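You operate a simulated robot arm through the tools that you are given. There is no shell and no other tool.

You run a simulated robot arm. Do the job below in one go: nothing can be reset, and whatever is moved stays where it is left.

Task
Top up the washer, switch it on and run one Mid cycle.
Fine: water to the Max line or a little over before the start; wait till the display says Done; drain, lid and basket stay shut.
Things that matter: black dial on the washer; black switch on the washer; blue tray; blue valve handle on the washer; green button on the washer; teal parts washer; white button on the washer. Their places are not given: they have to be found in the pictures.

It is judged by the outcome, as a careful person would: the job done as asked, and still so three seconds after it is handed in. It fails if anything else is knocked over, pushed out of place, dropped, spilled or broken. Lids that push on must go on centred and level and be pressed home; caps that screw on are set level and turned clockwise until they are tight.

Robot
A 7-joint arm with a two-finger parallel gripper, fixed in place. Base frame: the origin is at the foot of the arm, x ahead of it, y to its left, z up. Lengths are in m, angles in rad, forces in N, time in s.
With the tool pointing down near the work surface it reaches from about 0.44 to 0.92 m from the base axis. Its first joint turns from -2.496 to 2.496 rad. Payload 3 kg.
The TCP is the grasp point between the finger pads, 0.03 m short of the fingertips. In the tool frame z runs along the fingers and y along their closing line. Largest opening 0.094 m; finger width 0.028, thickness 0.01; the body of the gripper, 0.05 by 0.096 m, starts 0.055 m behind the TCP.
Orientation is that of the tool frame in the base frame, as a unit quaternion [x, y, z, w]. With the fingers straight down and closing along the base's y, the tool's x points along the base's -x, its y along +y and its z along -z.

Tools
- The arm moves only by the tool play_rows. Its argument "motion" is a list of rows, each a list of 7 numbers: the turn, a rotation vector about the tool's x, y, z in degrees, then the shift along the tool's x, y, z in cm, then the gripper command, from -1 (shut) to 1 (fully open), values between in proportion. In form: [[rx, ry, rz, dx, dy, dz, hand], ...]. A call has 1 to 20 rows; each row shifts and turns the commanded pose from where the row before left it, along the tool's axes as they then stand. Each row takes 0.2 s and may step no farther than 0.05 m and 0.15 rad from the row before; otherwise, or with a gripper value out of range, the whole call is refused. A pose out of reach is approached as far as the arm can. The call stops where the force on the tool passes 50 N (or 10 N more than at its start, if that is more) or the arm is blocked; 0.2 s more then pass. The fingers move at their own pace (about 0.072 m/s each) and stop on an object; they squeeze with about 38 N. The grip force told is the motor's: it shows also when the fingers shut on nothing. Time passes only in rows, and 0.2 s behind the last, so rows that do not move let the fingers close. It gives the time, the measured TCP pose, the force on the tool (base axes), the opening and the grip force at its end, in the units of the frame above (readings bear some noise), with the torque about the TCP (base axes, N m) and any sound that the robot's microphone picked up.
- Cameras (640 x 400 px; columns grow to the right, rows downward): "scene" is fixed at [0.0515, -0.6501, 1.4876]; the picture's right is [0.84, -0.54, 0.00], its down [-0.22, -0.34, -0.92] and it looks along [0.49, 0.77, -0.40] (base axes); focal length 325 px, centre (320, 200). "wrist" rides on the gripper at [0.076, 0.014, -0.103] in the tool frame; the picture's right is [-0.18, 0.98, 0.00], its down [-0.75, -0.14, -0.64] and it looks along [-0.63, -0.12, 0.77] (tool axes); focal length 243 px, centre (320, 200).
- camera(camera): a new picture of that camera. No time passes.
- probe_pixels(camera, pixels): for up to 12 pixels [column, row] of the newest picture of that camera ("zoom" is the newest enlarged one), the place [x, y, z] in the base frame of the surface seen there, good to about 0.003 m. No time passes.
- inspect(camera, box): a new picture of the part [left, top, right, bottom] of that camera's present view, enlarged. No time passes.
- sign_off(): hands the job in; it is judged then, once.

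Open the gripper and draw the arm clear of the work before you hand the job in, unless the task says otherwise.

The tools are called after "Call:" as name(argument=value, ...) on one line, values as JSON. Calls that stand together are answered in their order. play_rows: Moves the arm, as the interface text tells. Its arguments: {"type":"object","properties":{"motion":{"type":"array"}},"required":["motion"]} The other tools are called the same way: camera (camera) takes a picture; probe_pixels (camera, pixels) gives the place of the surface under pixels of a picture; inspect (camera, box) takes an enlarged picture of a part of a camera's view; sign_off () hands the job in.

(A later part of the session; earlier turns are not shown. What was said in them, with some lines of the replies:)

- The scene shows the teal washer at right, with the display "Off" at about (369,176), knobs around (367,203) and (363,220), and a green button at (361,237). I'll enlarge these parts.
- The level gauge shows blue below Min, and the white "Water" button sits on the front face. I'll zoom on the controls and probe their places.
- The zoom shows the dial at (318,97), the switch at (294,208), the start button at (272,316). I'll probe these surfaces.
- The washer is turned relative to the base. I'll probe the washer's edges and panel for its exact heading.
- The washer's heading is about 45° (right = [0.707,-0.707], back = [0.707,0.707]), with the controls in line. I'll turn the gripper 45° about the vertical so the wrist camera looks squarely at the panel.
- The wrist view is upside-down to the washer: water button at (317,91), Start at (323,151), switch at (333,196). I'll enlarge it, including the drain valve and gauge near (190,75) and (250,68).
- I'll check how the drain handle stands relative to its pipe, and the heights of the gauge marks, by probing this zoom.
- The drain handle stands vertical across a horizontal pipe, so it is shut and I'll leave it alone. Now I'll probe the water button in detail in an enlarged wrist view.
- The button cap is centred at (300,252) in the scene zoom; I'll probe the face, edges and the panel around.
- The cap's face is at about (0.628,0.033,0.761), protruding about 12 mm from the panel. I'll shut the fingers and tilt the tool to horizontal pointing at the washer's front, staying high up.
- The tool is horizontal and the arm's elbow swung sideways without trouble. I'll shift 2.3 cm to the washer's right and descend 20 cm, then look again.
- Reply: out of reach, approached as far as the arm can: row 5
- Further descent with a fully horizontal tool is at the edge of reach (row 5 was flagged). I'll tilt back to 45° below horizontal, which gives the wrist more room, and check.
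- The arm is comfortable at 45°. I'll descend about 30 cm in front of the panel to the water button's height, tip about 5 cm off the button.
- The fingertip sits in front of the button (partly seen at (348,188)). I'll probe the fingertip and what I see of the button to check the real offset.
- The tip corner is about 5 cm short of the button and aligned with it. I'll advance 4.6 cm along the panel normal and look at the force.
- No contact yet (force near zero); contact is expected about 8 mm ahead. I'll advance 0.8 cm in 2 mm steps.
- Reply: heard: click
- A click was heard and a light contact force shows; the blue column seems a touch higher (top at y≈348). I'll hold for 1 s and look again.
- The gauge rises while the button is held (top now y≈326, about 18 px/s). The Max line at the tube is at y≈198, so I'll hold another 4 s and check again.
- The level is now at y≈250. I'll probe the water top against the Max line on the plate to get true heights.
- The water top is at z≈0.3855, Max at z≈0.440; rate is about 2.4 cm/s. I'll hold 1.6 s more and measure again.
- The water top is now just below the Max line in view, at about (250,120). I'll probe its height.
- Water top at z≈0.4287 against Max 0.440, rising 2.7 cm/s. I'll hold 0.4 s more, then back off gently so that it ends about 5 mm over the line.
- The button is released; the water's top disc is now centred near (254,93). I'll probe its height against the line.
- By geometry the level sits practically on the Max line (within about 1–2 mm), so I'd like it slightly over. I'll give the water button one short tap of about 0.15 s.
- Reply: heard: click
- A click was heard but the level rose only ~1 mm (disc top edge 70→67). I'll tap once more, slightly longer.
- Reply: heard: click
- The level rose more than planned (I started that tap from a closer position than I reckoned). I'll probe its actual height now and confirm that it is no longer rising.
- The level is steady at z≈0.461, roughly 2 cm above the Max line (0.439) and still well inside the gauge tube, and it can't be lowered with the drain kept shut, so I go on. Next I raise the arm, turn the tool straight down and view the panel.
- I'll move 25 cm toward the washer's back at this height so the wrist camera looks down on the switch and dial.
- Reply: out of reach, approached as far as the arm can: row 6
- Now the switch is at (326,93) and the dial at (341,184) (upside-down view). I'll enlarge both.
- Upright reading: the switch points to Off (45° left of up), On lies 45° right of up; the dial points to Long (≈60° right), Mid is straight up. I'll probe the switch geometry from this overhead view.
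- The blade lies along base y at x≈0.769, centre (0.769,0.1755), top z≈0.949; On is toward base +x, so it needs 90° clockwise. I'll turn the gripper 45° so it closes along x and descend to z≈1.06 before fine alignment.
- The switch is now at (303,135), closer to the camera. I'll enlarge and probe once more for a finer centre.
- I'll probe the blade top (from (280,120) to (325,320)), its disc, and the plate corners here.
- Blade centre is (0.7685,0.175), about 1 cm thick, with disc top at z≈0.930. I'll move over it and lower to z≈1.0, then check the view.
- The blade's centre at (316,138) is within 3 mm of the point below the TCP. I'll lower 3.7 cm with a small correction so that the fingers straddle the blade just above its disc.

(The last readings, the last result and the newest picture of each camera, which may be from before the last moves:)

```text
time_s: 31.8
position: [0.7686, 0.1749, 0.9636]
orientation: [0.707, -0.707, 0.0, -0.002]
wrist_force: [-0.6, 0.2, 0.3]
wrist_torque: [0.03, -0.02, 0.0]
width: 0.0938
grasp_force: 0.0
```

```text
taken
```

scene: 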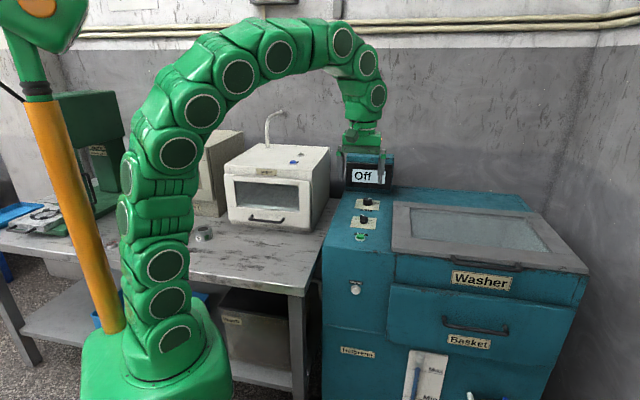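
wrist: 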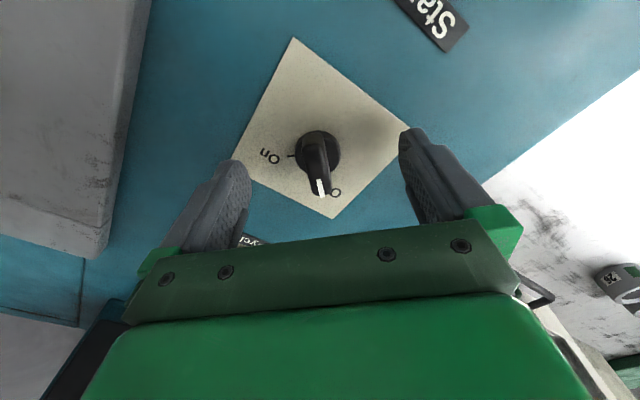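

The fingers straddle the blade properly. I'll close them on it.

Call:
play_rows(motion=[[0, 0, 0, 0, 0, 0, -1], [0, 0, 0, 0, 0, 0, -1], [0, 0, 0, 0, 0, 0, -1], [0, 0, 0, 0, 0, 0, -1], [0, 0, 0, 0, 0, 0, -1]])

Call:
inspect(camera="wrist", box=[240, 100, 400, 230])

```text
time_s: 33.0
position: [0.7707, 0.1762, 0.9635]
orientation: [-0.707, 0.707, -0.001, 0.003]
wrist_force: [45.1, 4.5, -10.3]
wrist_torque: [0.06, -0.7, -0.07]
width: 0.0128
grasp_force: 45.0
```

```text
3.08 times, centred on (320, 165) of wrist
```

zoom: 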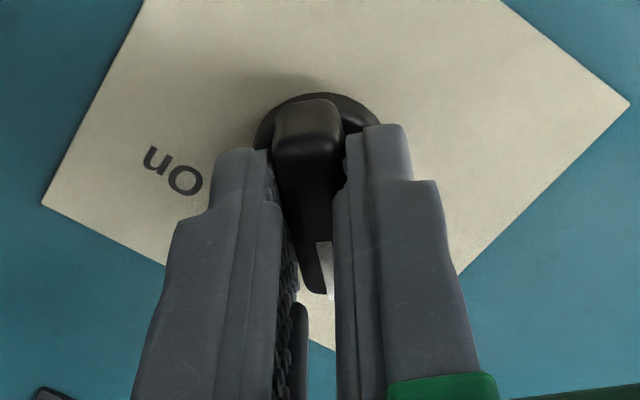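

The grip shows a 45 N side load along +x: the TCP is off the blade's centre to the −x side. I'll shift 1.5 mm toward +x to relieve it and read again.

Call:
play_rows(motion=[[0, 0, 0, 0, -0.15, 0, -1], [0, 0, 0, 0, 0, 0, -1]])

```text
time_s: 33.6
position: [0.7704, 0.1747, 0.9641]
orientation: [0.707, -0.707, 0.0, -0.001]
wrist_force: [21.1, 3.6, 8.2]
wrist_torque: [0.77, -0.25, -0.01]
width: 0.0126
grasp_force: 44.9
```

The side load dropped to 21 N. I'll shift another 1.5 mm the same way.

Call:
play_rows(motion=[[0, 0, 0, 0, -0.15, 0, -1], [0, 0, 0, 0, 0, 0, -1]])

Call:
inspect(camera="wrist", box=[240, 100, 400, 230])

```text
time_s: 34.2
position: [0.77, 0.1762, 0.9631]
orientation: [0.707, -0.707, -0.001, 0.001]
wrist_force: [-31.1, -5.2, 30.7]
wrist_torque: [0.42, 0.8, 0.02]
width: 0.0128
grasp_force: 44.7
```

```text
3.08 times, centred on (320, 165) of wrist
```

zoom: 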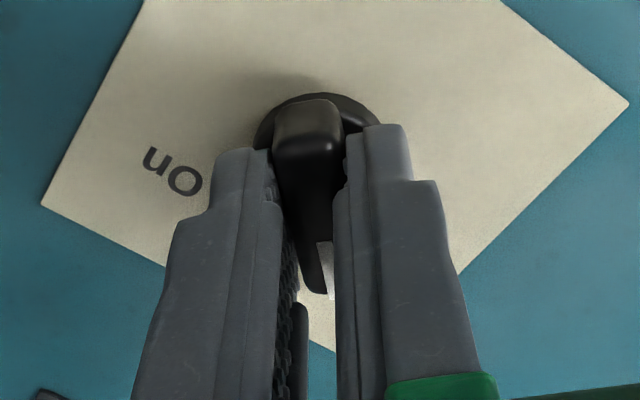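

The load has reversed (−31 N), so the true centre is about 0.9 mm back. I'll step back 0.9 mm and loosen the fingers to ~17 mm (blade 12.8 mm) so that they act as a fork, then turn clockwise 45°.

Call:
play_rows(motion=[[0, 0, 0, 0, 0.08, 0, -0.64], [0, 0, 0, 0, 0, 0, -0.64], [0, 0, 7.5, 0, 0, 0, -0.64], [0, 0, 7.5, 0, 0, 0, -0.64], [0, 0, 7.5, 0, 0, 0, -0.64], [0, 0, 7.5, 0, 0, 0, -0.64], [0, 0, 7.5, 0, 0, 0, -0.64], [0, 0, 7.5, 0, 0, 0, -0.64], [0, 0, 0, 0, 0, 0, -0.64]])

Call:
inspect(camera="wrist", box=[240, 100, 400, 230])

Call:
inspect(camera="scene", box=[320, 150, 420, 260])

```text
time_s: 36.2
position: [0.7709, 0.1752, 0.9615]
orientation: [-0.382, 0.924, 0.001, 0.0]
wrist_force: [-0.6, 2.2, 1.8]
wrist_torque: [0.09, 0.02, 0.01]
width: 0.0181
grasp_force: 1.1
```

```text
3.08 times, centred on (320, 165) of wrist
```

zoom: 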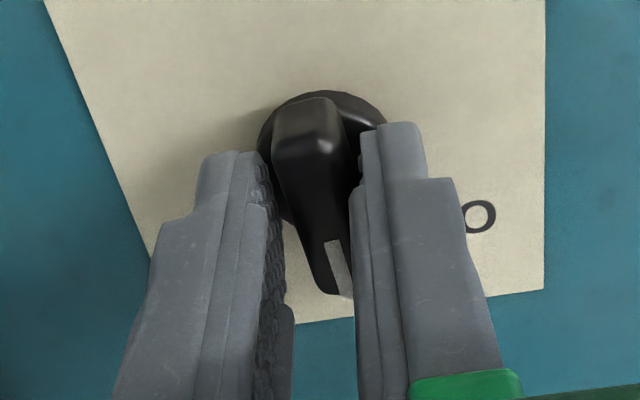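

```text
3.64 times, centred on (370, 205) of scene
```

zoom: 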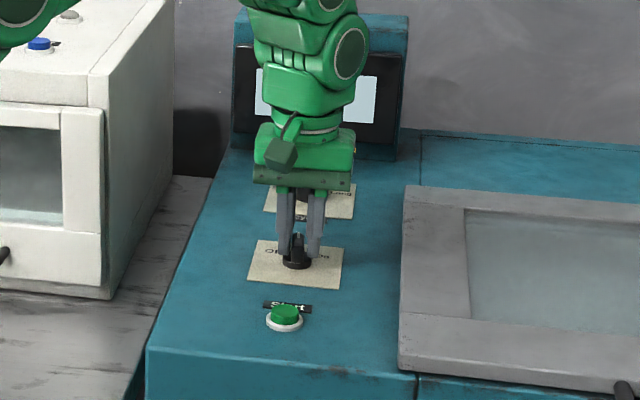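

The blade follows with only small forces. I'll turn another 45° plus ~8° to take up the fork's slack.

Call:
play_rows(motion=[[0, 0, 7.5, 0, 0, 0, -0.64], [0, 0, 7.5, 0, 0, 0, -0.64], [0, 0, 7.5, 0, 0, 0, -0.64], [0, 0, 7.5, 0, 0, 0, -0.64], [0, 0, 7.5, 0, 0, 0, -0.64], [0, 0, 7.5, 0, 0, 0, -0.64], [0, 0, 4, 0, 0, 0, -0.64], [0, 0, 4, 0, 0, 0, -0.64], [0, 0, 0, 0, 0, 0, -0.64]])

Call:
inspect(camera="wrist", box=[240, 100, 400, 230])

Call:
inspect(camera="scene", box=[320, 150, 420, 260])

```text
time_s: 38.2
position: [0.7713, 0.1763, 0.9629]
orientation: [0.071, 0.997, 0.001, 0.001]
wrist_force: [-2.8, 5.4, 1.6]
wrist_torque: [0.06, -0.06, 0.11]
width: 0.0198
grasp_force: 2.2
```

```text
3.08 times, centred on (320, 165) of wrist
```

zoom: 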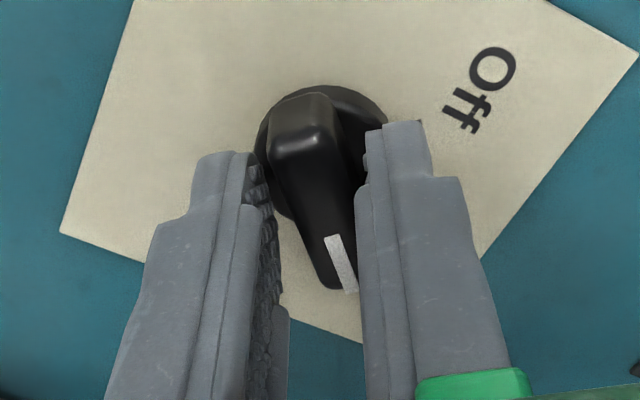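

```text
3.64 times, centred on (370, 205) of scene
```

zoom: 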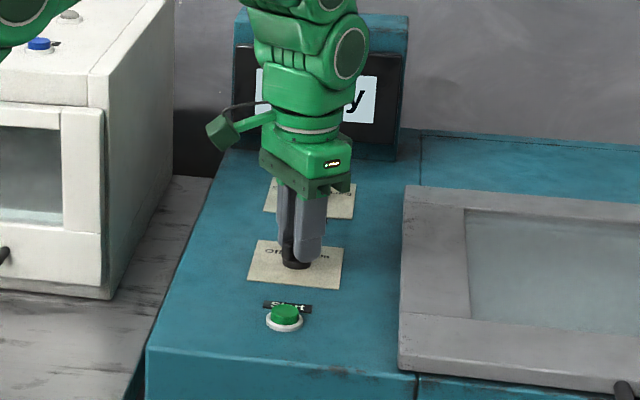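

The display now ends in "y" (likely "Ready"), so the switch is on. I'll lift straight off the blade, rise and take a look at the display and the switch.

Call:
play_rows(motion=[[0, 0, -4, 0, 0, 0, -0.55], [0, 0, 0, 0, 0, -1.5, -0.55], [0, 0, 0, 0, 0, -3, -0.5], [0, 0, 0, 0, 0, -4, 0], [0, 0, 0, 0, 0, -3, 0.5], [0, 0, 0, 0, 0, 0, 1], [0, 0, 0, 0, 0, 0, 1]])

Call:
inspect(camera="scene", box=[320, 150, 420, 260])

Call:
camera(camera="wrist")

```text
time_s: 39.8
position: [0.7708, 0.1747, 1.0761]
orientation: [0.035, 0.999, 0.001, 0.001]
wrist_force: [0.3, 0.0, 0.3]
wrist_torque: [0.0, 0.0, 0.01]
width: 0.0942
grasp_force: 0.0
```

```text
3.64 times, centred on (370, 205) of scene
```

zoom: 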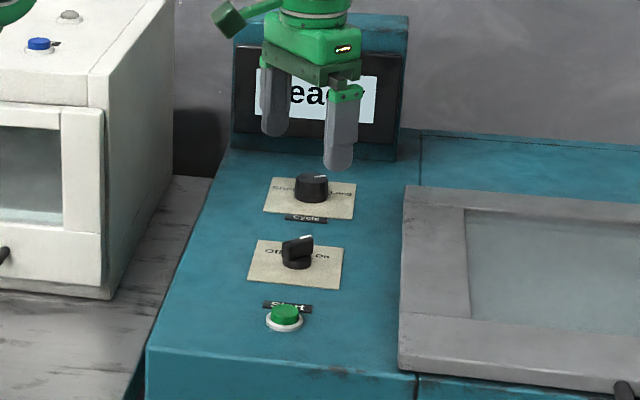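

```text
taken
```

wrist: 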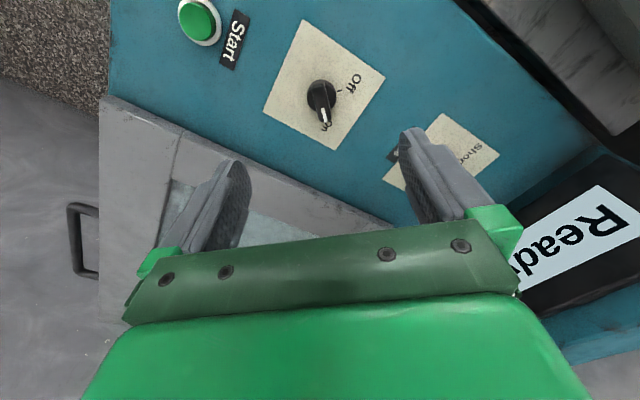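

The display reads "Ready" and the switch points to On. Now for the dial: I'll probe it and the foot of the display from the scene zoom to plan clearances.

Call:
probe_pixels(camera="zoom", pixels=[[311, 177], [298, 180], [326, 177], [311, 185], [311, 198], [235, 148], [396, 159], [320, 154], [320, 140], [270, 210], [352, 218], [240, 20]])

Call:
inspect(camera="scene", box=[355, 192, 381, 210])

```text
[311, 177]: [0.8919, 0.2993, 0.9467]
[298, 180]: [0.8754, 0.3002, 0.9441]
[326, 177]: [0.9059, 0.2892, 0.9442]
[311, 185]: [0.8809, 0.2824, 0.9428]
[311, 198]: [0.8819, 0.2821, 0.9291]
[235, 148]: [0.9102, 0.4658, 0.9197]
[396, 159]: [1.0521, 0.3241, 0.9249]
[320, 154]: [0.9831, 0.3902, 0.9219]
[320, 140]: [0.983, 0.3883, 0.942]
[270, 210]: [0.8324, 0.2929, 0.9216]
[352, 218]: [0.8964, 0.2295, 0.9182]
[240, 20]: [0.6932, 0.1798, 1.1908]
```

```text
16.00 times, centred on (368, 201) of scene
```

zoom: 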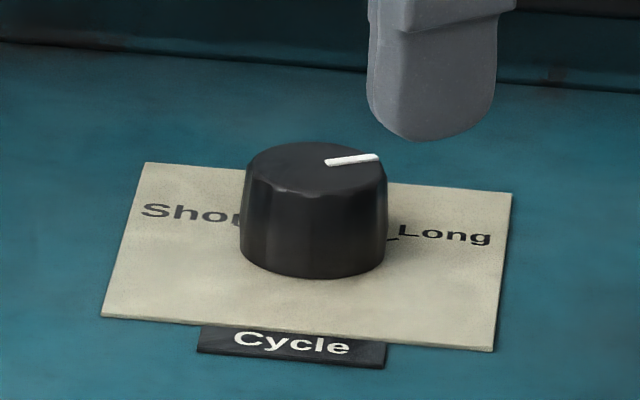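

I'll probe the dial's top face and rim in this zoom (top centre ≈ (316,168)).

Call:
probe_pixels(camera="zoom", pixels=[[316, 168], [255, 168], [378, 168], [316, 148], [316, 188], [316, 240], [260, 235], [372, 230], [330, 161], [370, 156], [280, 155], [350, 185]])

```text
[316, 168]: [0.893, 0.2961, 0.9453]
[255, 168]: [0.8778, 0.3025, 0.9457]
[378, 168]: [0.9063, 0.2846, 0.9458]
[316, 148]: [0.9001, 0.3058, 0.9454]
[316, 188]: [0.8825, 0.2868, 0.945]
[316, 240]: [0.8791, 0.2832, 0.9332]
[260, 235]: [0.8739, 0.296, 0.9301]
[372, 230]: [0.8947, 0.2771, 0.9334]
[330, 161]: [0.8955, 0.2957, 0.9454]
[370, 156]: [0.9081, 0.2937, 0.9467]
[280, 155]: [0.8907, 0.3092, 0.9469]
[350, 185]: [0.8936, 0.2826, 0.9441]
```

The dial's top centre is about (0.892,0.295,0.9455), diameter ≈4 cm, 0.94 m from the base, so I need a tilted tool. I'll turn to the starting angle, tilt 20° outward and move to a spot above the dial with a 6–7 cm opening.

Call:
play_rows(motion=[[0, 0, 8, 0, 0, 0, 0.4], [0, -7, 0, 0, 0, 0, 0.4], [0, -7, 0, 0, 0, 0, 0.4], [0, -6, 0, 0, 0, 0, 0.4], [0, 0, 0, -1.374, 2.858, 1.692, 0.4], [0, 0, 0, -1.374, 2.858, 1.692, 0.4], [0, 0, 0, -1.374, 2.858, 1.692, 0.4], [0, 0, 0, -1.374, 2.858, 1.692, 0.4], [0, 0, 0, -1.374, 2.858, 1.692, 0.4], [0, 0, 0, 0, 0, 0, 0.4]])

Call:
camera(camera="wrist")

Call:
camera(camera="scene")

```text
time_s: 42.0
position: [0.8933, 0.2965, 1.0211]
orientation: [0.104, 0.979, -0.017, 0.173]
wrist_force: [-0.4, -0.6, -0.5]
wrist_torque: [0.0, 0.0, -0.01]
width: 0.0657
grasp_force: 0.2
```

```text
taken
```

wrist: 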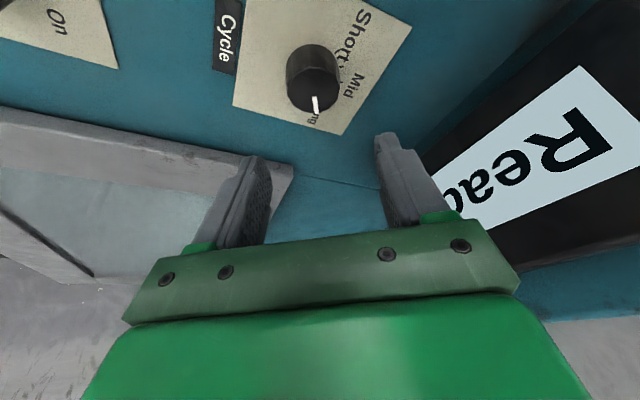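

```text
taken
```

scene: 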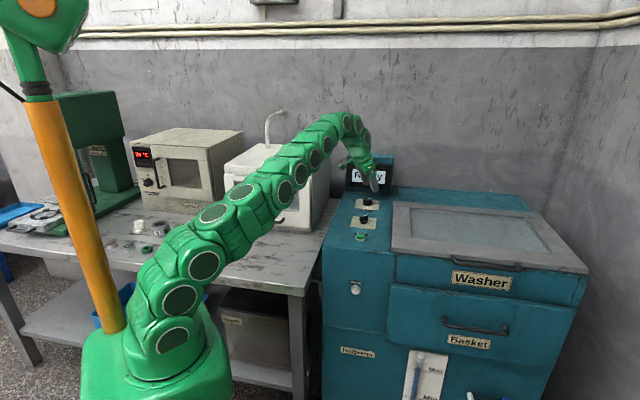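

The arm reached the spot above the dial fine. I'll enlarge the dial at (315,78) in the wrist view and probe its rim.

Call:
inspect(camera="wrist", box=[260, 20, 380, 140])

```text
3.33 times, centred on (320, 80) of wrist
```

zoom: 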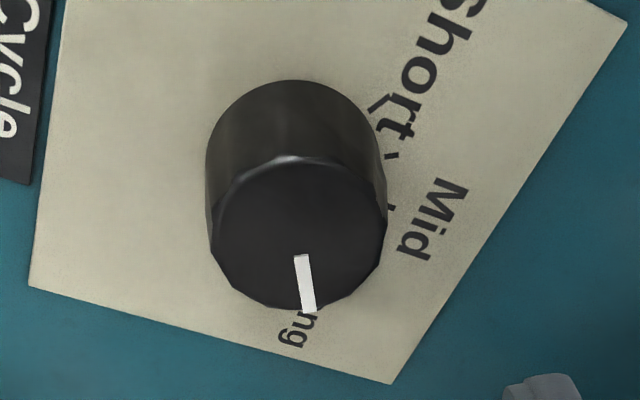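

I'll probe the dial's top face, rim and the tick marks near Short and Mid.

Call:
probe_pixels(camera="zoom", pixels=[[299, 235], [220, 230], [380, 235], [299, 170], [299, 300], [300, 258], [309, 308], [380, 103], [391, 156], [391, 209], [420, 240], [290, 335]])

Call:
inspect(camera="wrist", box=[320, 20, 370, 100])

```text
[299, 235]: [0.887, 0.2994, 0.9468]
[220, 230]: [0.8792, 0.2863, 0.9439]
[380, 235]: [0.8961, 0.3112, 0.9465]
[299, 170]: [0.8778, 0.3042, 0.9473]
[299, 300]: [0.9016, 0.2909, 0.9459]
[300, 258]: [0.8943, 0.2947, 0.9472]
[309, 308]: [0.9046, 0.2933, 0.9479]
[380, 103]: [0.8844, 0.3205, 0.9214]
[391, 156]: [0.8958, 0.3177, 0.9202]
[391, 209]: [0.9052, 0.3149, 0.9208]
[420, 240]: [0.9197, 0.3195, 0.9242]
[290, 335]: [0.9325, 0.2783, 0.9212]
```

```text
5.00 times, centred on (345, 60) of wrist
```

zoom: 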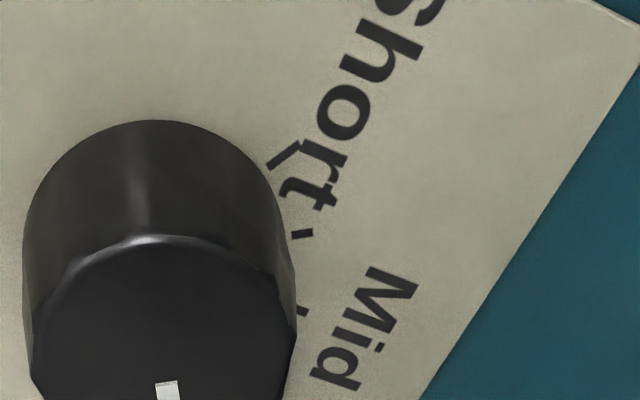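

Dial centre averages (0.890,0.297), ticks at ±60°, ±30° and 0° (Mid) relative to the washer's back direction; the pointer is at +60° (Long). I'll lower the open fingers around the dial.

Call:
play_rows(motion=[[0, 0, 0, 0.81, 0, 1.94, 0.4], [0, 0, 0, 0.81, 0, 1.94, 0.4], [0, 0, 0, 0.4, 0, 1.0, 0.4], [0, 0, 0, 0.4, 0, 0.9, 0.4], [0, 0, 0, 0, 0, 0, 0.4]])

Call:
camera(camera="wrist")

Call:
inspect(camera="scene", box=[335, 150, 405, 220])

```text
time_s: 43.2
position: [0.8915, 0.2954, 0.9574]
orientation: [0.104, 0.979, -0.018, 0.174]
wrist_force: [0.1, -0.1, -0.1]
wrist_torque: [-0.02, -0.01, -0.02]
width: 0.0658
grasp_force: 0.1
```

```text
taken
```

wrist: 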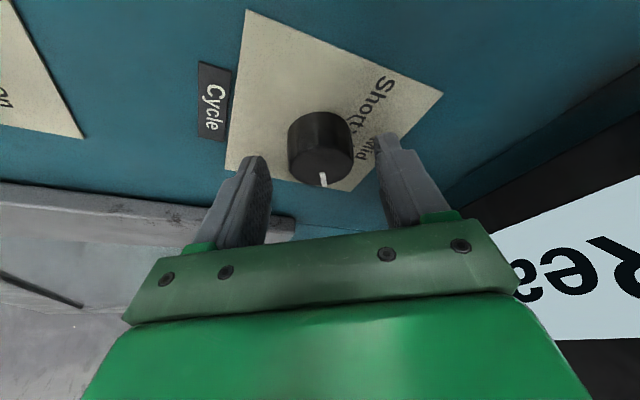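

```text
5.71 times, centred on (370, 185) of scene
```

zoom: 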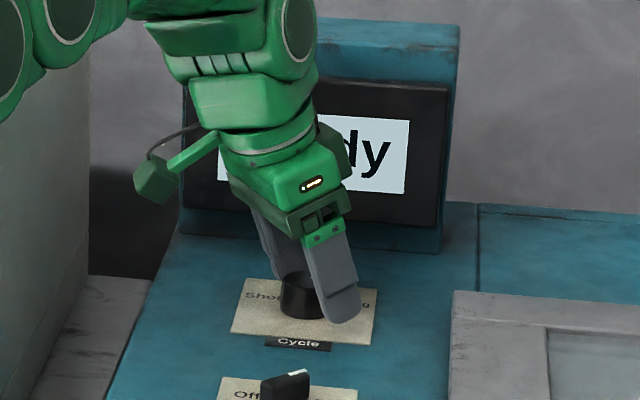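

The dial sits between the fingers, within 1–2 mm of centre by several estimates. I'll close the gripper on it and read the side load.

Call:
play_rows(motion=[[0, 0, 0, 0, 0, 0, -0.1], [0, 0, 0, 0, 0, 0, -0.2], [0, 0, 0, 0, 0, 0, -0.3], [0, 0, 0, 0, 0, 0, -0.4], [0, 0, 0, 0, 0, 0, -0.5]])

Call:
inspect(camera="wrist", box=[240, 100, 400, 230])

```text
time_s: 44.4
position: [0.8909, 0.2974, 0.9573]
orientation: [0.102, 0.979, -0.016, 0.173]
wrist_force: [7.4, 19.8, -2.9]
wrist_torque: [0.69, -0.28, 0.01]
width: 0.0369
grasp_force: 44.9
```

```text
3.08 times, centred on (320, 165) of wrist
```

zoom: 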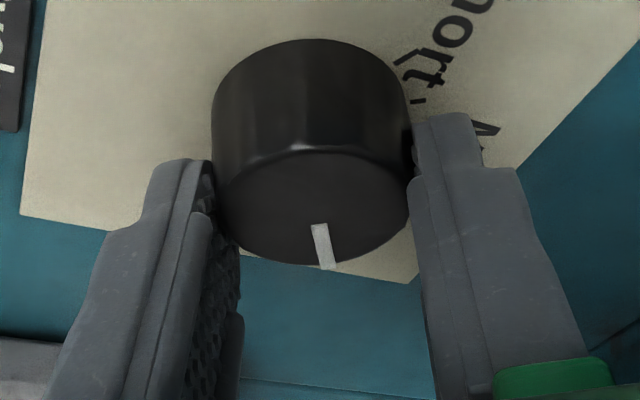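

Gripped at 36.9 mm with 21 N of side load along the closing line. I'll shift 0.6 mm to relieve it, then turn 15° counter-clockwise about the vertical and check forces.

Call:
play_rows(motion=[[0, 0, 0, 0, 0.06, 0, -0.5], [0, 0, 0, 0, 0, 0, -0.5], [-2.565, 0, -7.05, 0, 0, 0, -0.5], [-2.565, 0, -7.05, 0, 0, 0, -0.5], [0, 0, 0, 0, 0, 0, -0.5]])

Call:
inspect(camera="wrist", box=[240, 100, 400, 230])

```text
time_s: 45.6
position: [0.8914, 0.2974, 0.9575]
orientation: [-0.026, 0.984, 0.005, 0.175]
wrist_force: [13.2, 19.8, -11.9]
wrist_torque: [0.66, -0.87, 0.01]
width: 0.037
grasp_force: 44.7
```

```text
3.08 times, centred on (320, 165) of wrist
```

zoom: 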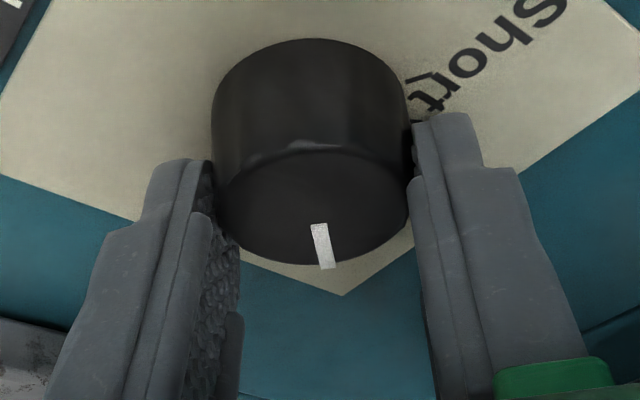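

The dial turns with the gripper. I'll relieve the small side load (~0.7 mm) and turn another 15°.

Call:
play_rows(motion=[[0, 0, 0, -0.04, 0.06, 0.015, -0.5], [-2.565, 0, -7.05, 0, 0, 0, -0.5], [-2.565, 0, -7.05, 0, 0, 0, -0.5], [0, 0, 0, 0, 0, 0, -0.5]])

```text
time_s: 46.6
position: [0.891, 0.2976, 0.9585]
orientation: [-0.154, 0.973, 0.028, 0.171]
wrist_force: [23.8, 9.3, -6.7]
wrist_torque: [0.07, -0.47, -0.03]
width: 0.0367
grasp_force: 45.3
```

Side load is now mainly +x (24 N). I'll correct by 0.7 mm that way and turn a further 15°.

Call:
play_rows(motion=[[0, 0, 0, -0.07, 0.007, 0.026, -0.5], [-2.565, 0, -7.05, 0, 0, 0, -0.5], [-2.565, 0, -7.05, 0, 0, 0, -0.5], [0, 0, 0, 0, 0, 0, -0.5]])

Call:
inspect(camera="wrist", box=[240, 100, 400, 230])

```text
time_s: 47.6
position: [0.8916, 0.2977, 0.959]
orientation: [-0.28, 0.944, 0.049, 0.167]
wrist_force: [-11.3, -12.5, -10.8]
wrist_torque: [-0.5, 0.49, 0.01]
width: 0.0369
grasp_force: 44.7
```

```text
3.08 times, centred on (320, 165) of wrist
```

zoom: 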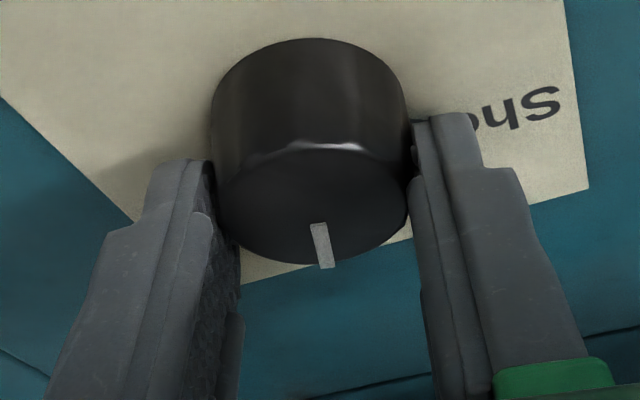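

45° done and the pointer moves with the gripper; Mid needs about 14° more. I'll ease the small load and turn 14° further.

Call:
play_rows(motion=[[0, 0, 0, 0.04, -0.013, -0.015, -0.5], [-2.39, 0, -6.58, 0, 0, 0, -0.5], [-2.39, 0, -6.58, 0, 0, 0, -0.5], [0, 0, 0, 0, 0, 0, -0.5]])

Call:
inspect(camera="scene", box=[335, 150, 405, 220])

Call:
inspect(camera="wrist", box=[240, 80, 400, 210])

```text
time_s: 48.6
position: [0.8905, 0.2974, 0.9582]
orientation: [-0.392, 0.904, 0.069, 0.159]
wrist_force: [2.2, -11.3, -22.0]
wrist_torque: [-0.41, -0.17, 0.0]
width: 0.0371
grasp_force: 45.0
```

```text
5.71 times, centred on (370, 185) of scene
```

zoom: 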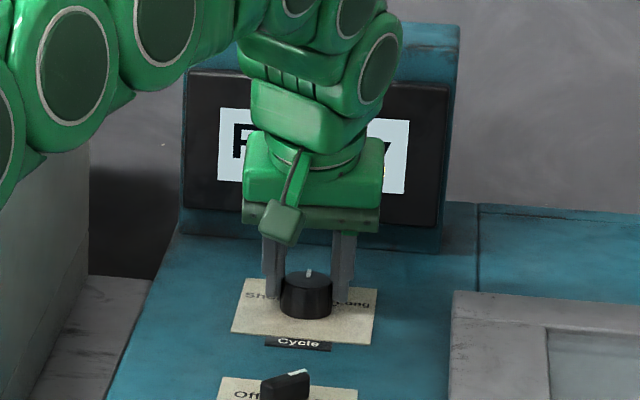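

```text
3.08 times, centred on (320, 145) of wrist
```

zoom: 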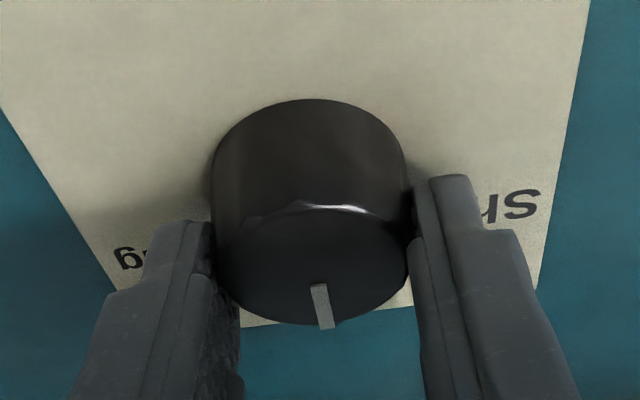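

The gripper is now square to the plate and the pointer looks to be at Mid. I'll open, lift 8 cm straight up, and check the pointer.

Call:
play_rows(motion=[[0, 0, 0, 0, 0, 0, 0.0], [0, 0, 0, 0, 0, 0, 0.4], [0, 0, 0, 0, 0, 0, 0.4], [0, 0, 0, -0.7, 0, -1.9, 0.4], [0, 0, 0, -1.02, 0, -2.82, 0.4], [0, 0, 0, -1.02, 0, -2.82, 0.4], [0, 0, 0, 0, 0, 0, 0.4]])

Call:
camera(camera="wrist")

Call:
inspect(camera="scene", box=[335, 150, 405, 220])

```text
time_s: 50.2
position: [0.8895, 0.297, 1.0398]
orientation: [-0.392, 0.903, 0.07, 0.161]
wrist_force: [-0.6, 0.1, -0.2]
wrist_torque: [0.01, 0.01, -0.04]
width: 0.0659
grasp_force: 0.1
```

```text
taken
```

wrist: 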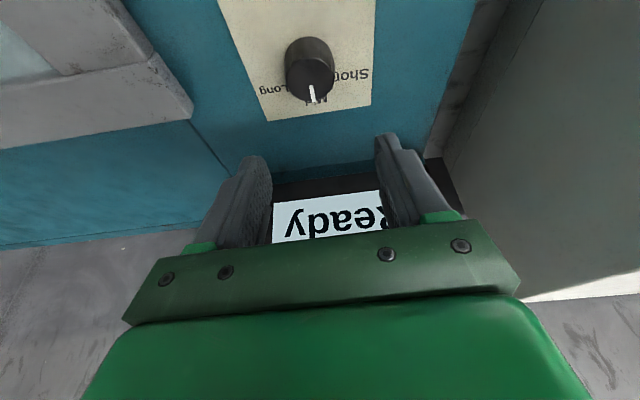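

```text
5.71 times, centred on (370, 185) of scene
```

zoom: 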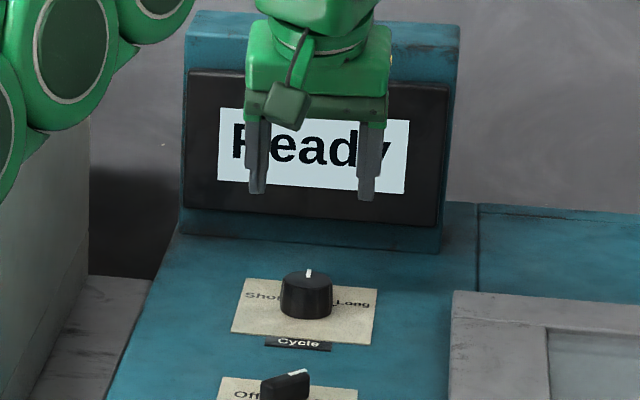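

I'll enlarge the dial in the wrist view and probe the pointer and plate edges to check the pointer's angle.

Call:
inspect(camera="wrist", box=[250, 15, 370, 125])

```text
3.64 times, centred on (310, 70) of wrist
```

zoom: 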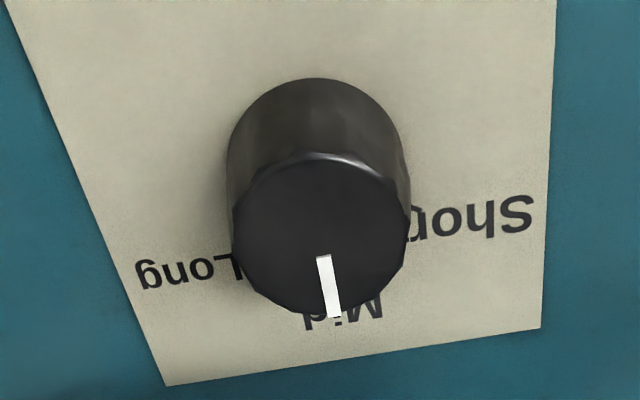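

Call:
probe_pixels(camera="zoom", pixels=[[324, 260], [329, 285], [335, 312], [320, 235], [245, 235], [398, 235], [320, 165], [166, 385], [540, 327], [345, 320]])

```text
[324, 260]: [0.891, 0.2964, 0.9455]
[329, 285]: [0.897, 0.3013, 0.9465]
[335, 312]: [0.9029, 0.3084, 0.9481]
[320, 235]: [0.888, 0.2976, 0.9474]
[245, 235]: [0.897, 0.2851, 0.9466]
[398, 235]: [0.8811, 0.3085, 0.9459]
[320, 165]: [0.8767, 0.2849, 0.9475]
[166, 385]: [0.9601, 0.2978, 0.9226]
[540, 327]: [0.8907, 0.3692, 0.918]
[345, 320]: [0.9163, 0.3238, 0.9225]
```

The pointer is at 45.2° in the base frame, i.e. straight at Mid. Next I'll retract, straighten the tool, shut the fingers and move above the green Start button (about (0.685,0.089), top z≈0.933).

Call:
play_rows(motion=[[0, 0, 0, 3.52, 0, -1.28, 0.4], [0, 0, 0, 3.52, 0, -1.28, 0.4], [0, 0, 0, 3.52, 0, -1.28, 0], [0, 0, 0, 3.52, 0, -1.28, -0.5], [0, 7, 0, 0, 0, 0, -1], [0, 7, 0, 0, 0, 0, -1], [0, 6, 0, 0, 0, 0, -1], [0, 0, 0, 3.55, 0.19, 0, -1], [0, 0, 0, 3.55, 0.19, 0, -1], [0, 0, 0, 3.55, 0.19, 0, -1], [0, 0, 0, 3.55, 0.19, 0, -1], [0, 0, 0, 0, 0, 0, -1]])

Call:
camera(camera="wrist")

Call:
camera(camera="scene")

```text
time_s: 52.8
position: [0.6882, 0.0875, 1.0368]
orientation: [-0.399, 0.917, -0.001, 0.001]
wrist_force: [0.6, -0.2, 0.2]
wrist_torque: [-0.02, 0.0, -0.02]
width: 0.0001
grasp_force: 32.8
```

```text
taken
```

wrist: 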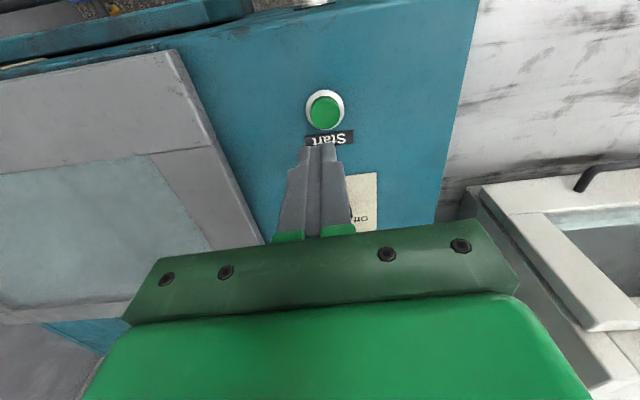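

```text
taken
```

scene: 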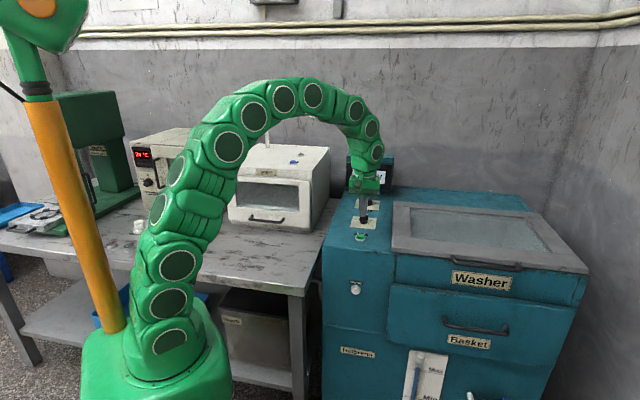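

The Start button is at (325,111) in the wrist view. I'll probe its cap for the exact centre.

Call:
inspect(camera="wrist", box=[290, 80, 360, 150])

Call:
probe_pixels(camera="wrist", pixels=[[325, 112], [313, 112], [337, 112], [325, 101], [325, 124], [325, 93], [320, 112], [330, 112], [325, 107], [325, 117]])

```text
5.71 times, centred on (325, 115) of wrist
```

zoom: 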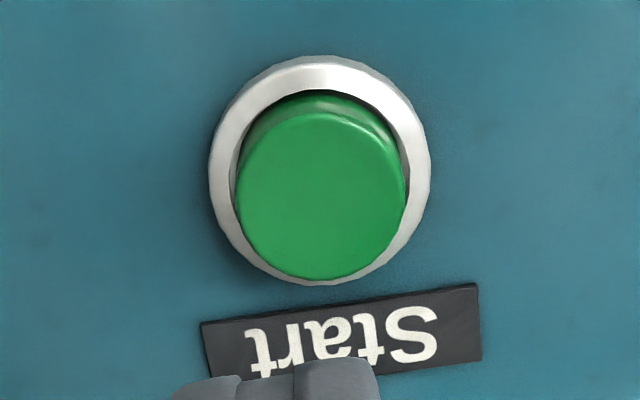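

```text
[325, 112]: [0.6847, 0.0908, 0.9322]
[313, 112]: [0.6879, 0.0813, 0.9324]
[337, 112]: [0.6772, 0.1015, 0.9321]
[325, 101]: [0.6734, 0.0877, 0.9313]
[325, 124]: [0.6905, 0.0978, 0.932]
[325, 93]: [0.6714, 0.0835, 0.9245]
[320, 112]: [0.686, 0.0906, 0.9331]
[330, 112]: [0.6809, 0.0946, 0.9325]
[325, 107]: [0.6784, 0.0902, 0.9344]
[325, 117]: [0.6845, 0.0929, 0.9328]
```

The cap centre is about (0.685,0.090), top z≈0.9325. I'll correct 3 mm sideways, lower to ~6 mm above contact, then check.

Call:
play_rows(motion=[[0, 0, 0, 0.04, 0.33, 0, -1], [0, 0, 0, 0, 0, 3, -1], [0, 0, 0, 0, 0, 3, -1], [0, 0, 0, 0, 0, 0.8, -1], [0, 0, 0, 0, 0, 0, -1]])

Call:
camera(camera="wrist")

Call:
inspect(camera="scene", box=[330, 205, 400, 255])

```text
time_s: 54.0
position: [0.6846, 0.0916, 0.9703]
orientation: [-0.4, 0.917, 0.0, 0.001]
wrist_force: [0.2, -0.9, 0.6]
wrist_torque: [-0.01, -0.03, -0.02]
width: 0.0
grasp_force: 32.5
```

```text
taken
```

wrist: 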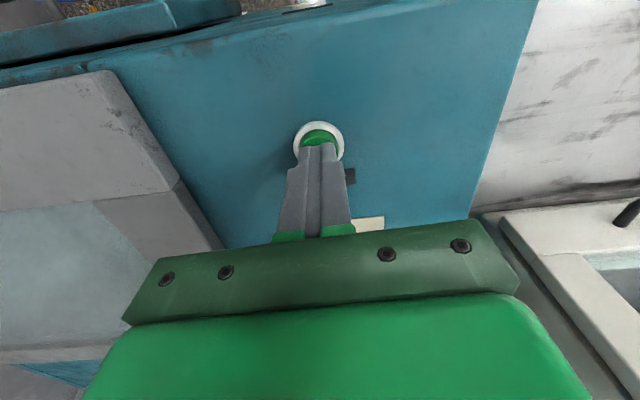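

```text
8.00 times, centred on (365, 230) of scene
```

zoom: 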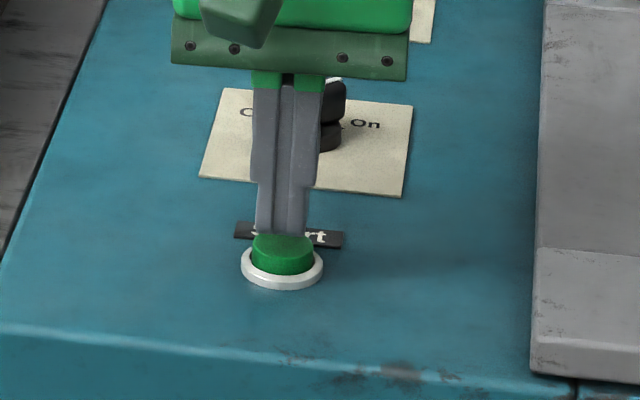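

The closed fingertips are right above the Start cap, about 8 mm off. I'll press down in 2 mm steps to about 3 mm past contact.

Call:
play_rows(motion=[[0, 0, 0, 0.15, 0, 0.4, -1], [0, 0, 0, 0, 0, 0.2, -1], [0, 0, 0, 0, 0, 0.2, -1], [0, 0, 0, 0, 0, 0.2, -1], [0, 0, 0, 0, 0, 0.1, -1]])

Call:
inspect(camera="scene", box=[335, 150, 405, 250])

```text
time_s: 55.2
position: [0.6826, 0.0887, 0.9589]
orientation: [-0.399, 0.917, 0.0, 0.0]
wrist_force: [-0.3, -2.4, 4.3]
wrist_torque: [-0.08, 0.01, -0.02]
width: 0.0001
grasp_force: 32.4
heard: click
```

```text
4.00 times, centred on (370, 200) of scene
```

zoom: 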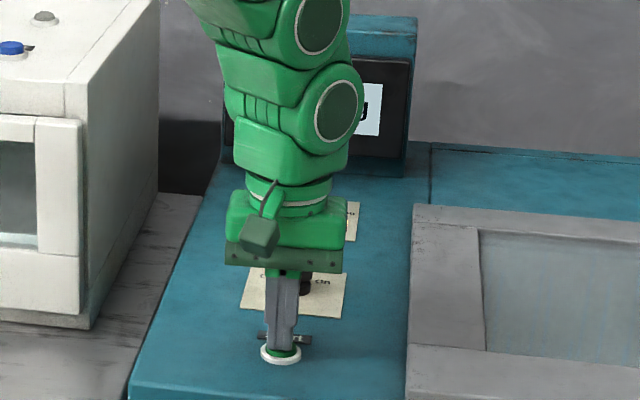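

A click, and the display now ends in "g" (washing/running). I'll lift off the button and draw the arm back to see the display.

Call:
play_rows(motion=[[0, 0, 0, 0, 0, -1, -1], [0, 0, 0, 0, 0, -4, -1], [0, 0, 0, 0, 0, -4, -1], [0, 0, 0, 3, 0, -3, -0.5], [0, 0, 0, 4, 0, -2, 0.5], [0, 0, 0, 4, 0, -2, 1], [0, 0, 0, 4, 0, -2, 1], [0, 0, 0, 4, 0, 0, 1]])

Call:
camera(camera="scene")

Call:
inspect(camera="scene", box=[335, 150, 405, 250])

```text
time_s: 57.0
position: [0.5528, -0.0493, 1.1383]
orientation: [-0.399, 0.917, 0.0, 0.0]
wrist_force: [0.3, 0.2, 0.4]
wrist_torque: [0.03, 0.02, -0.01]
width: 0.0941
grasp_force: 0.2
```

```text
taken
```

scene: 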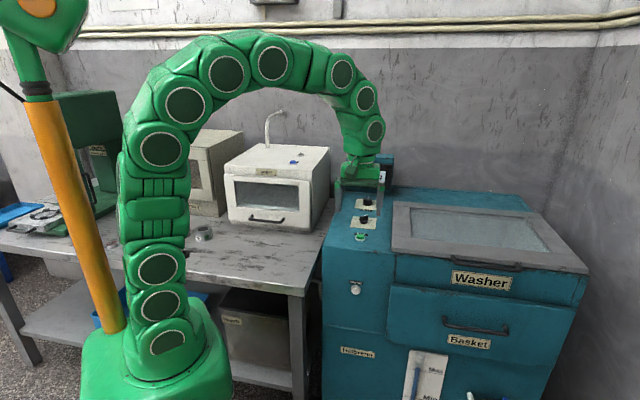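

```text
4.00 times, centred on (370, 200) of scene
```

zoom: 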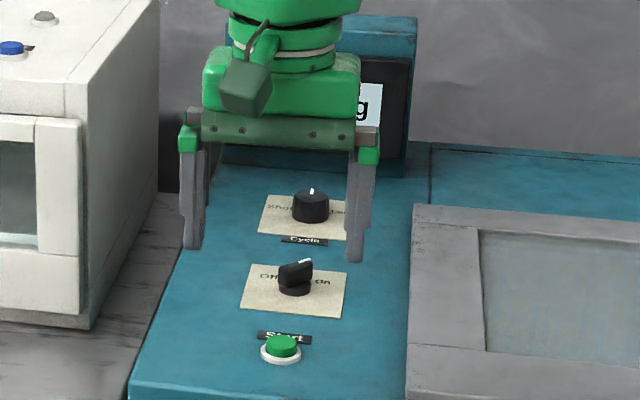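

The gripper is on the line between the camera and the display. I'll raise it 20 cm to clear the view.

Call:
play_rows(motion=[[0, 0, 0, 0, 0, -4, 1], [0, 0, 0, 0, 0, -4, 1], [0, 0, 0, 0, 0, -4, 1], [0, 0, 0, 0, 0, -4, 1], [0, 0, 0, 0, 0, -4, 1]])

Call:
inspect(camera="scene", box=[335, 150, 405, 250])

Call:
inspect(camera="scene", box=[380, 340, 540, 400])

```text
time_s: 58.2
position: [0.5529, -0.0471, 1.3385]
orientation: [-0.399, 0.917, 0.0, 0.001]
wrist_force: [0.8, 0.4, 0.4]
wrist_torque: [0.01, -0.02, -0.03]
width: 0.0938
grasp_force: 0.1
```

```text
4.00 times, centred on (370, 200) of scene
```

zoom: 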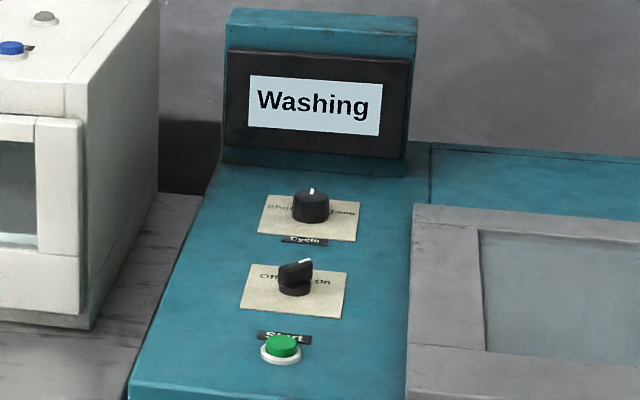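

```text
4.00 times, centred on (460, 370) of scene
```

zoom: 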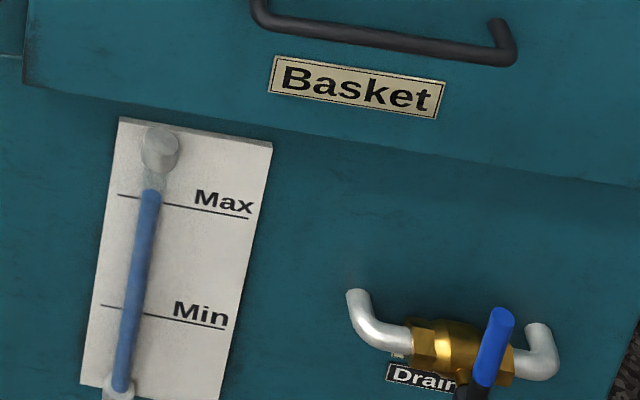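

The display reads "Washing", dial at Mid, switch On, drain shut. I'll wait in place, 4 s at a time, checking the display.

Call:
play_rows(motion=[[0, 0, 0, 0, 0, 0, 1], [0, 0, 0, 0, 0, 0, 1], [0, 0, 0, 0, 0, 0, 1], [0, 0, 0, 0, 0, 0, 1], [0, 0, 0, 0, 0, 0, 1], [0, 0, 0, 0, 0, 0, 1], [0, 0, 0, 0, 0, 0, 1], [0, 0, 0, 0, 0, 0, 1], [0, 0, 0, 0, 0, 0, 1], [0, 0, 0, 0, 0, 0, 1], [0, 0, 0, 0, 0, 0, 1], [0, 0, 0, 0, 0, 0, 1], [0, 0, 0, 0, 0, 0, 1], [0, 0, 0, 0, 0, 0, 1], [0, 0, 0, 0, 0, 0, 1], [0, 0, 0, 0, 0, 0, 1], [0, 0, 0, 0, 0, 0, 1], [0, 0, 0, 0, 0, 0, 1], [0, 0, 0, 0, 0, 0, 1], [0, 0, 0, 0, 0, 0, 1]])

Call:
inspect(camera="scene", box=[335, 150, 405, 250])

```text
time_s: 62.4
position: [0.5534, -0.0473, 1.3397]
orientation: [-0.398, 0.917, 0.0, 0.0]
wrist_force: [-0.6, -0.7, 1.0]
wrist_torque: [0.01, 0.03, -0.05]
width: 0.0942
grasp_force: 0.0
```

```text
4.00 times, centred on (370, 200) of scene
```

zoom: 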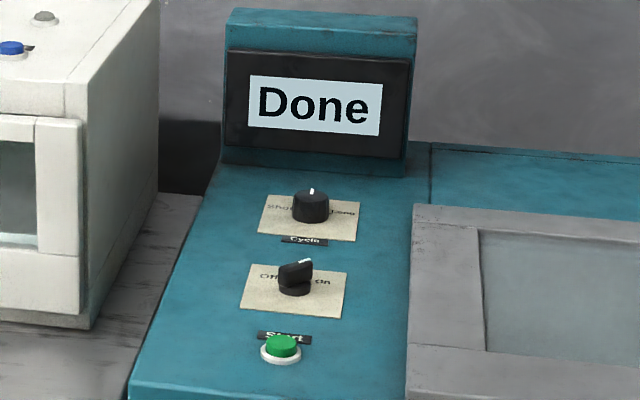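

The display says "Done". One last look at the whole scene before handing in.

Call:
camera(camera="scene")

Call:
inspect(camera="scene", box=[320, 260, 600, 400])

```text
taken
```

scene: 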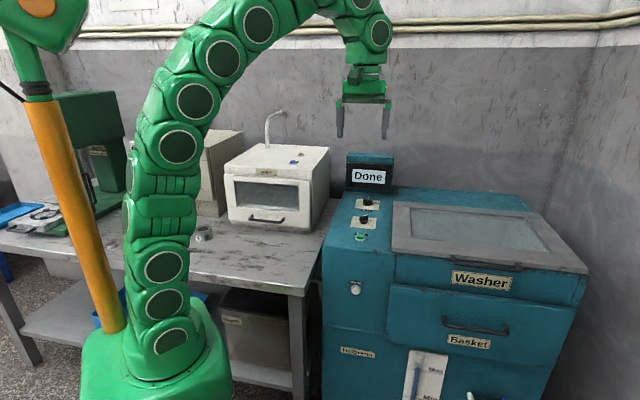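

```text
2.29 times, centred on (460, 330) of scene
```

zoom: 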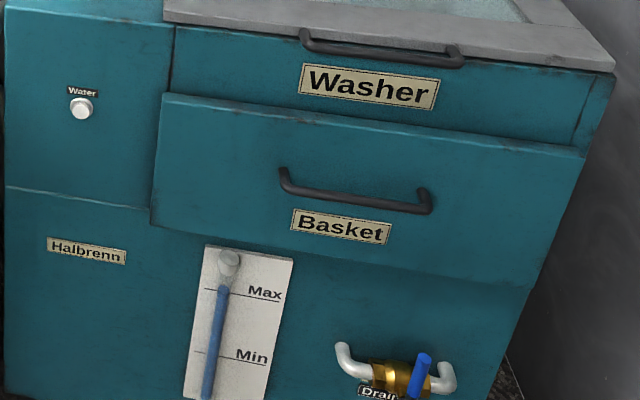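

The washer shows "Done", the water is at or slightly above Max, and the drain, lid and basket are shut. The gripper is open and the arm is clear, so I hand the job in.

Call:
sign_off()

```text
The job is handed in.
```

The washer ran one Mid cycle and its display read "Done" before I handed the job in. The water went higher than I meant it to.

- **Water:** I filled to just over the Max line. I then gave the Water button a last short tap that ran longer than planned. The water ended about 2 cm above the Max line, where the gap from Min to Max is about 15 cm. I couldn't bring it down without opening the drain, so I left it. Whether that still counts as "a little over" is for the judging to decide.
- **Controls:** I turned the black switch to On and the display went to "Ready". I turned the black dial from Long to Mid; its pointer lined up with the Mid mark when I checked it. Then I pressed the green Start button once.
- **Left shut:** The drain, lid and basket were not touched and were still shut in the last pictures.
- **Surroundings:** Nothing looked moved, dropped or spilled in those pictures. The gripper is open and the arm is clear of the washer.
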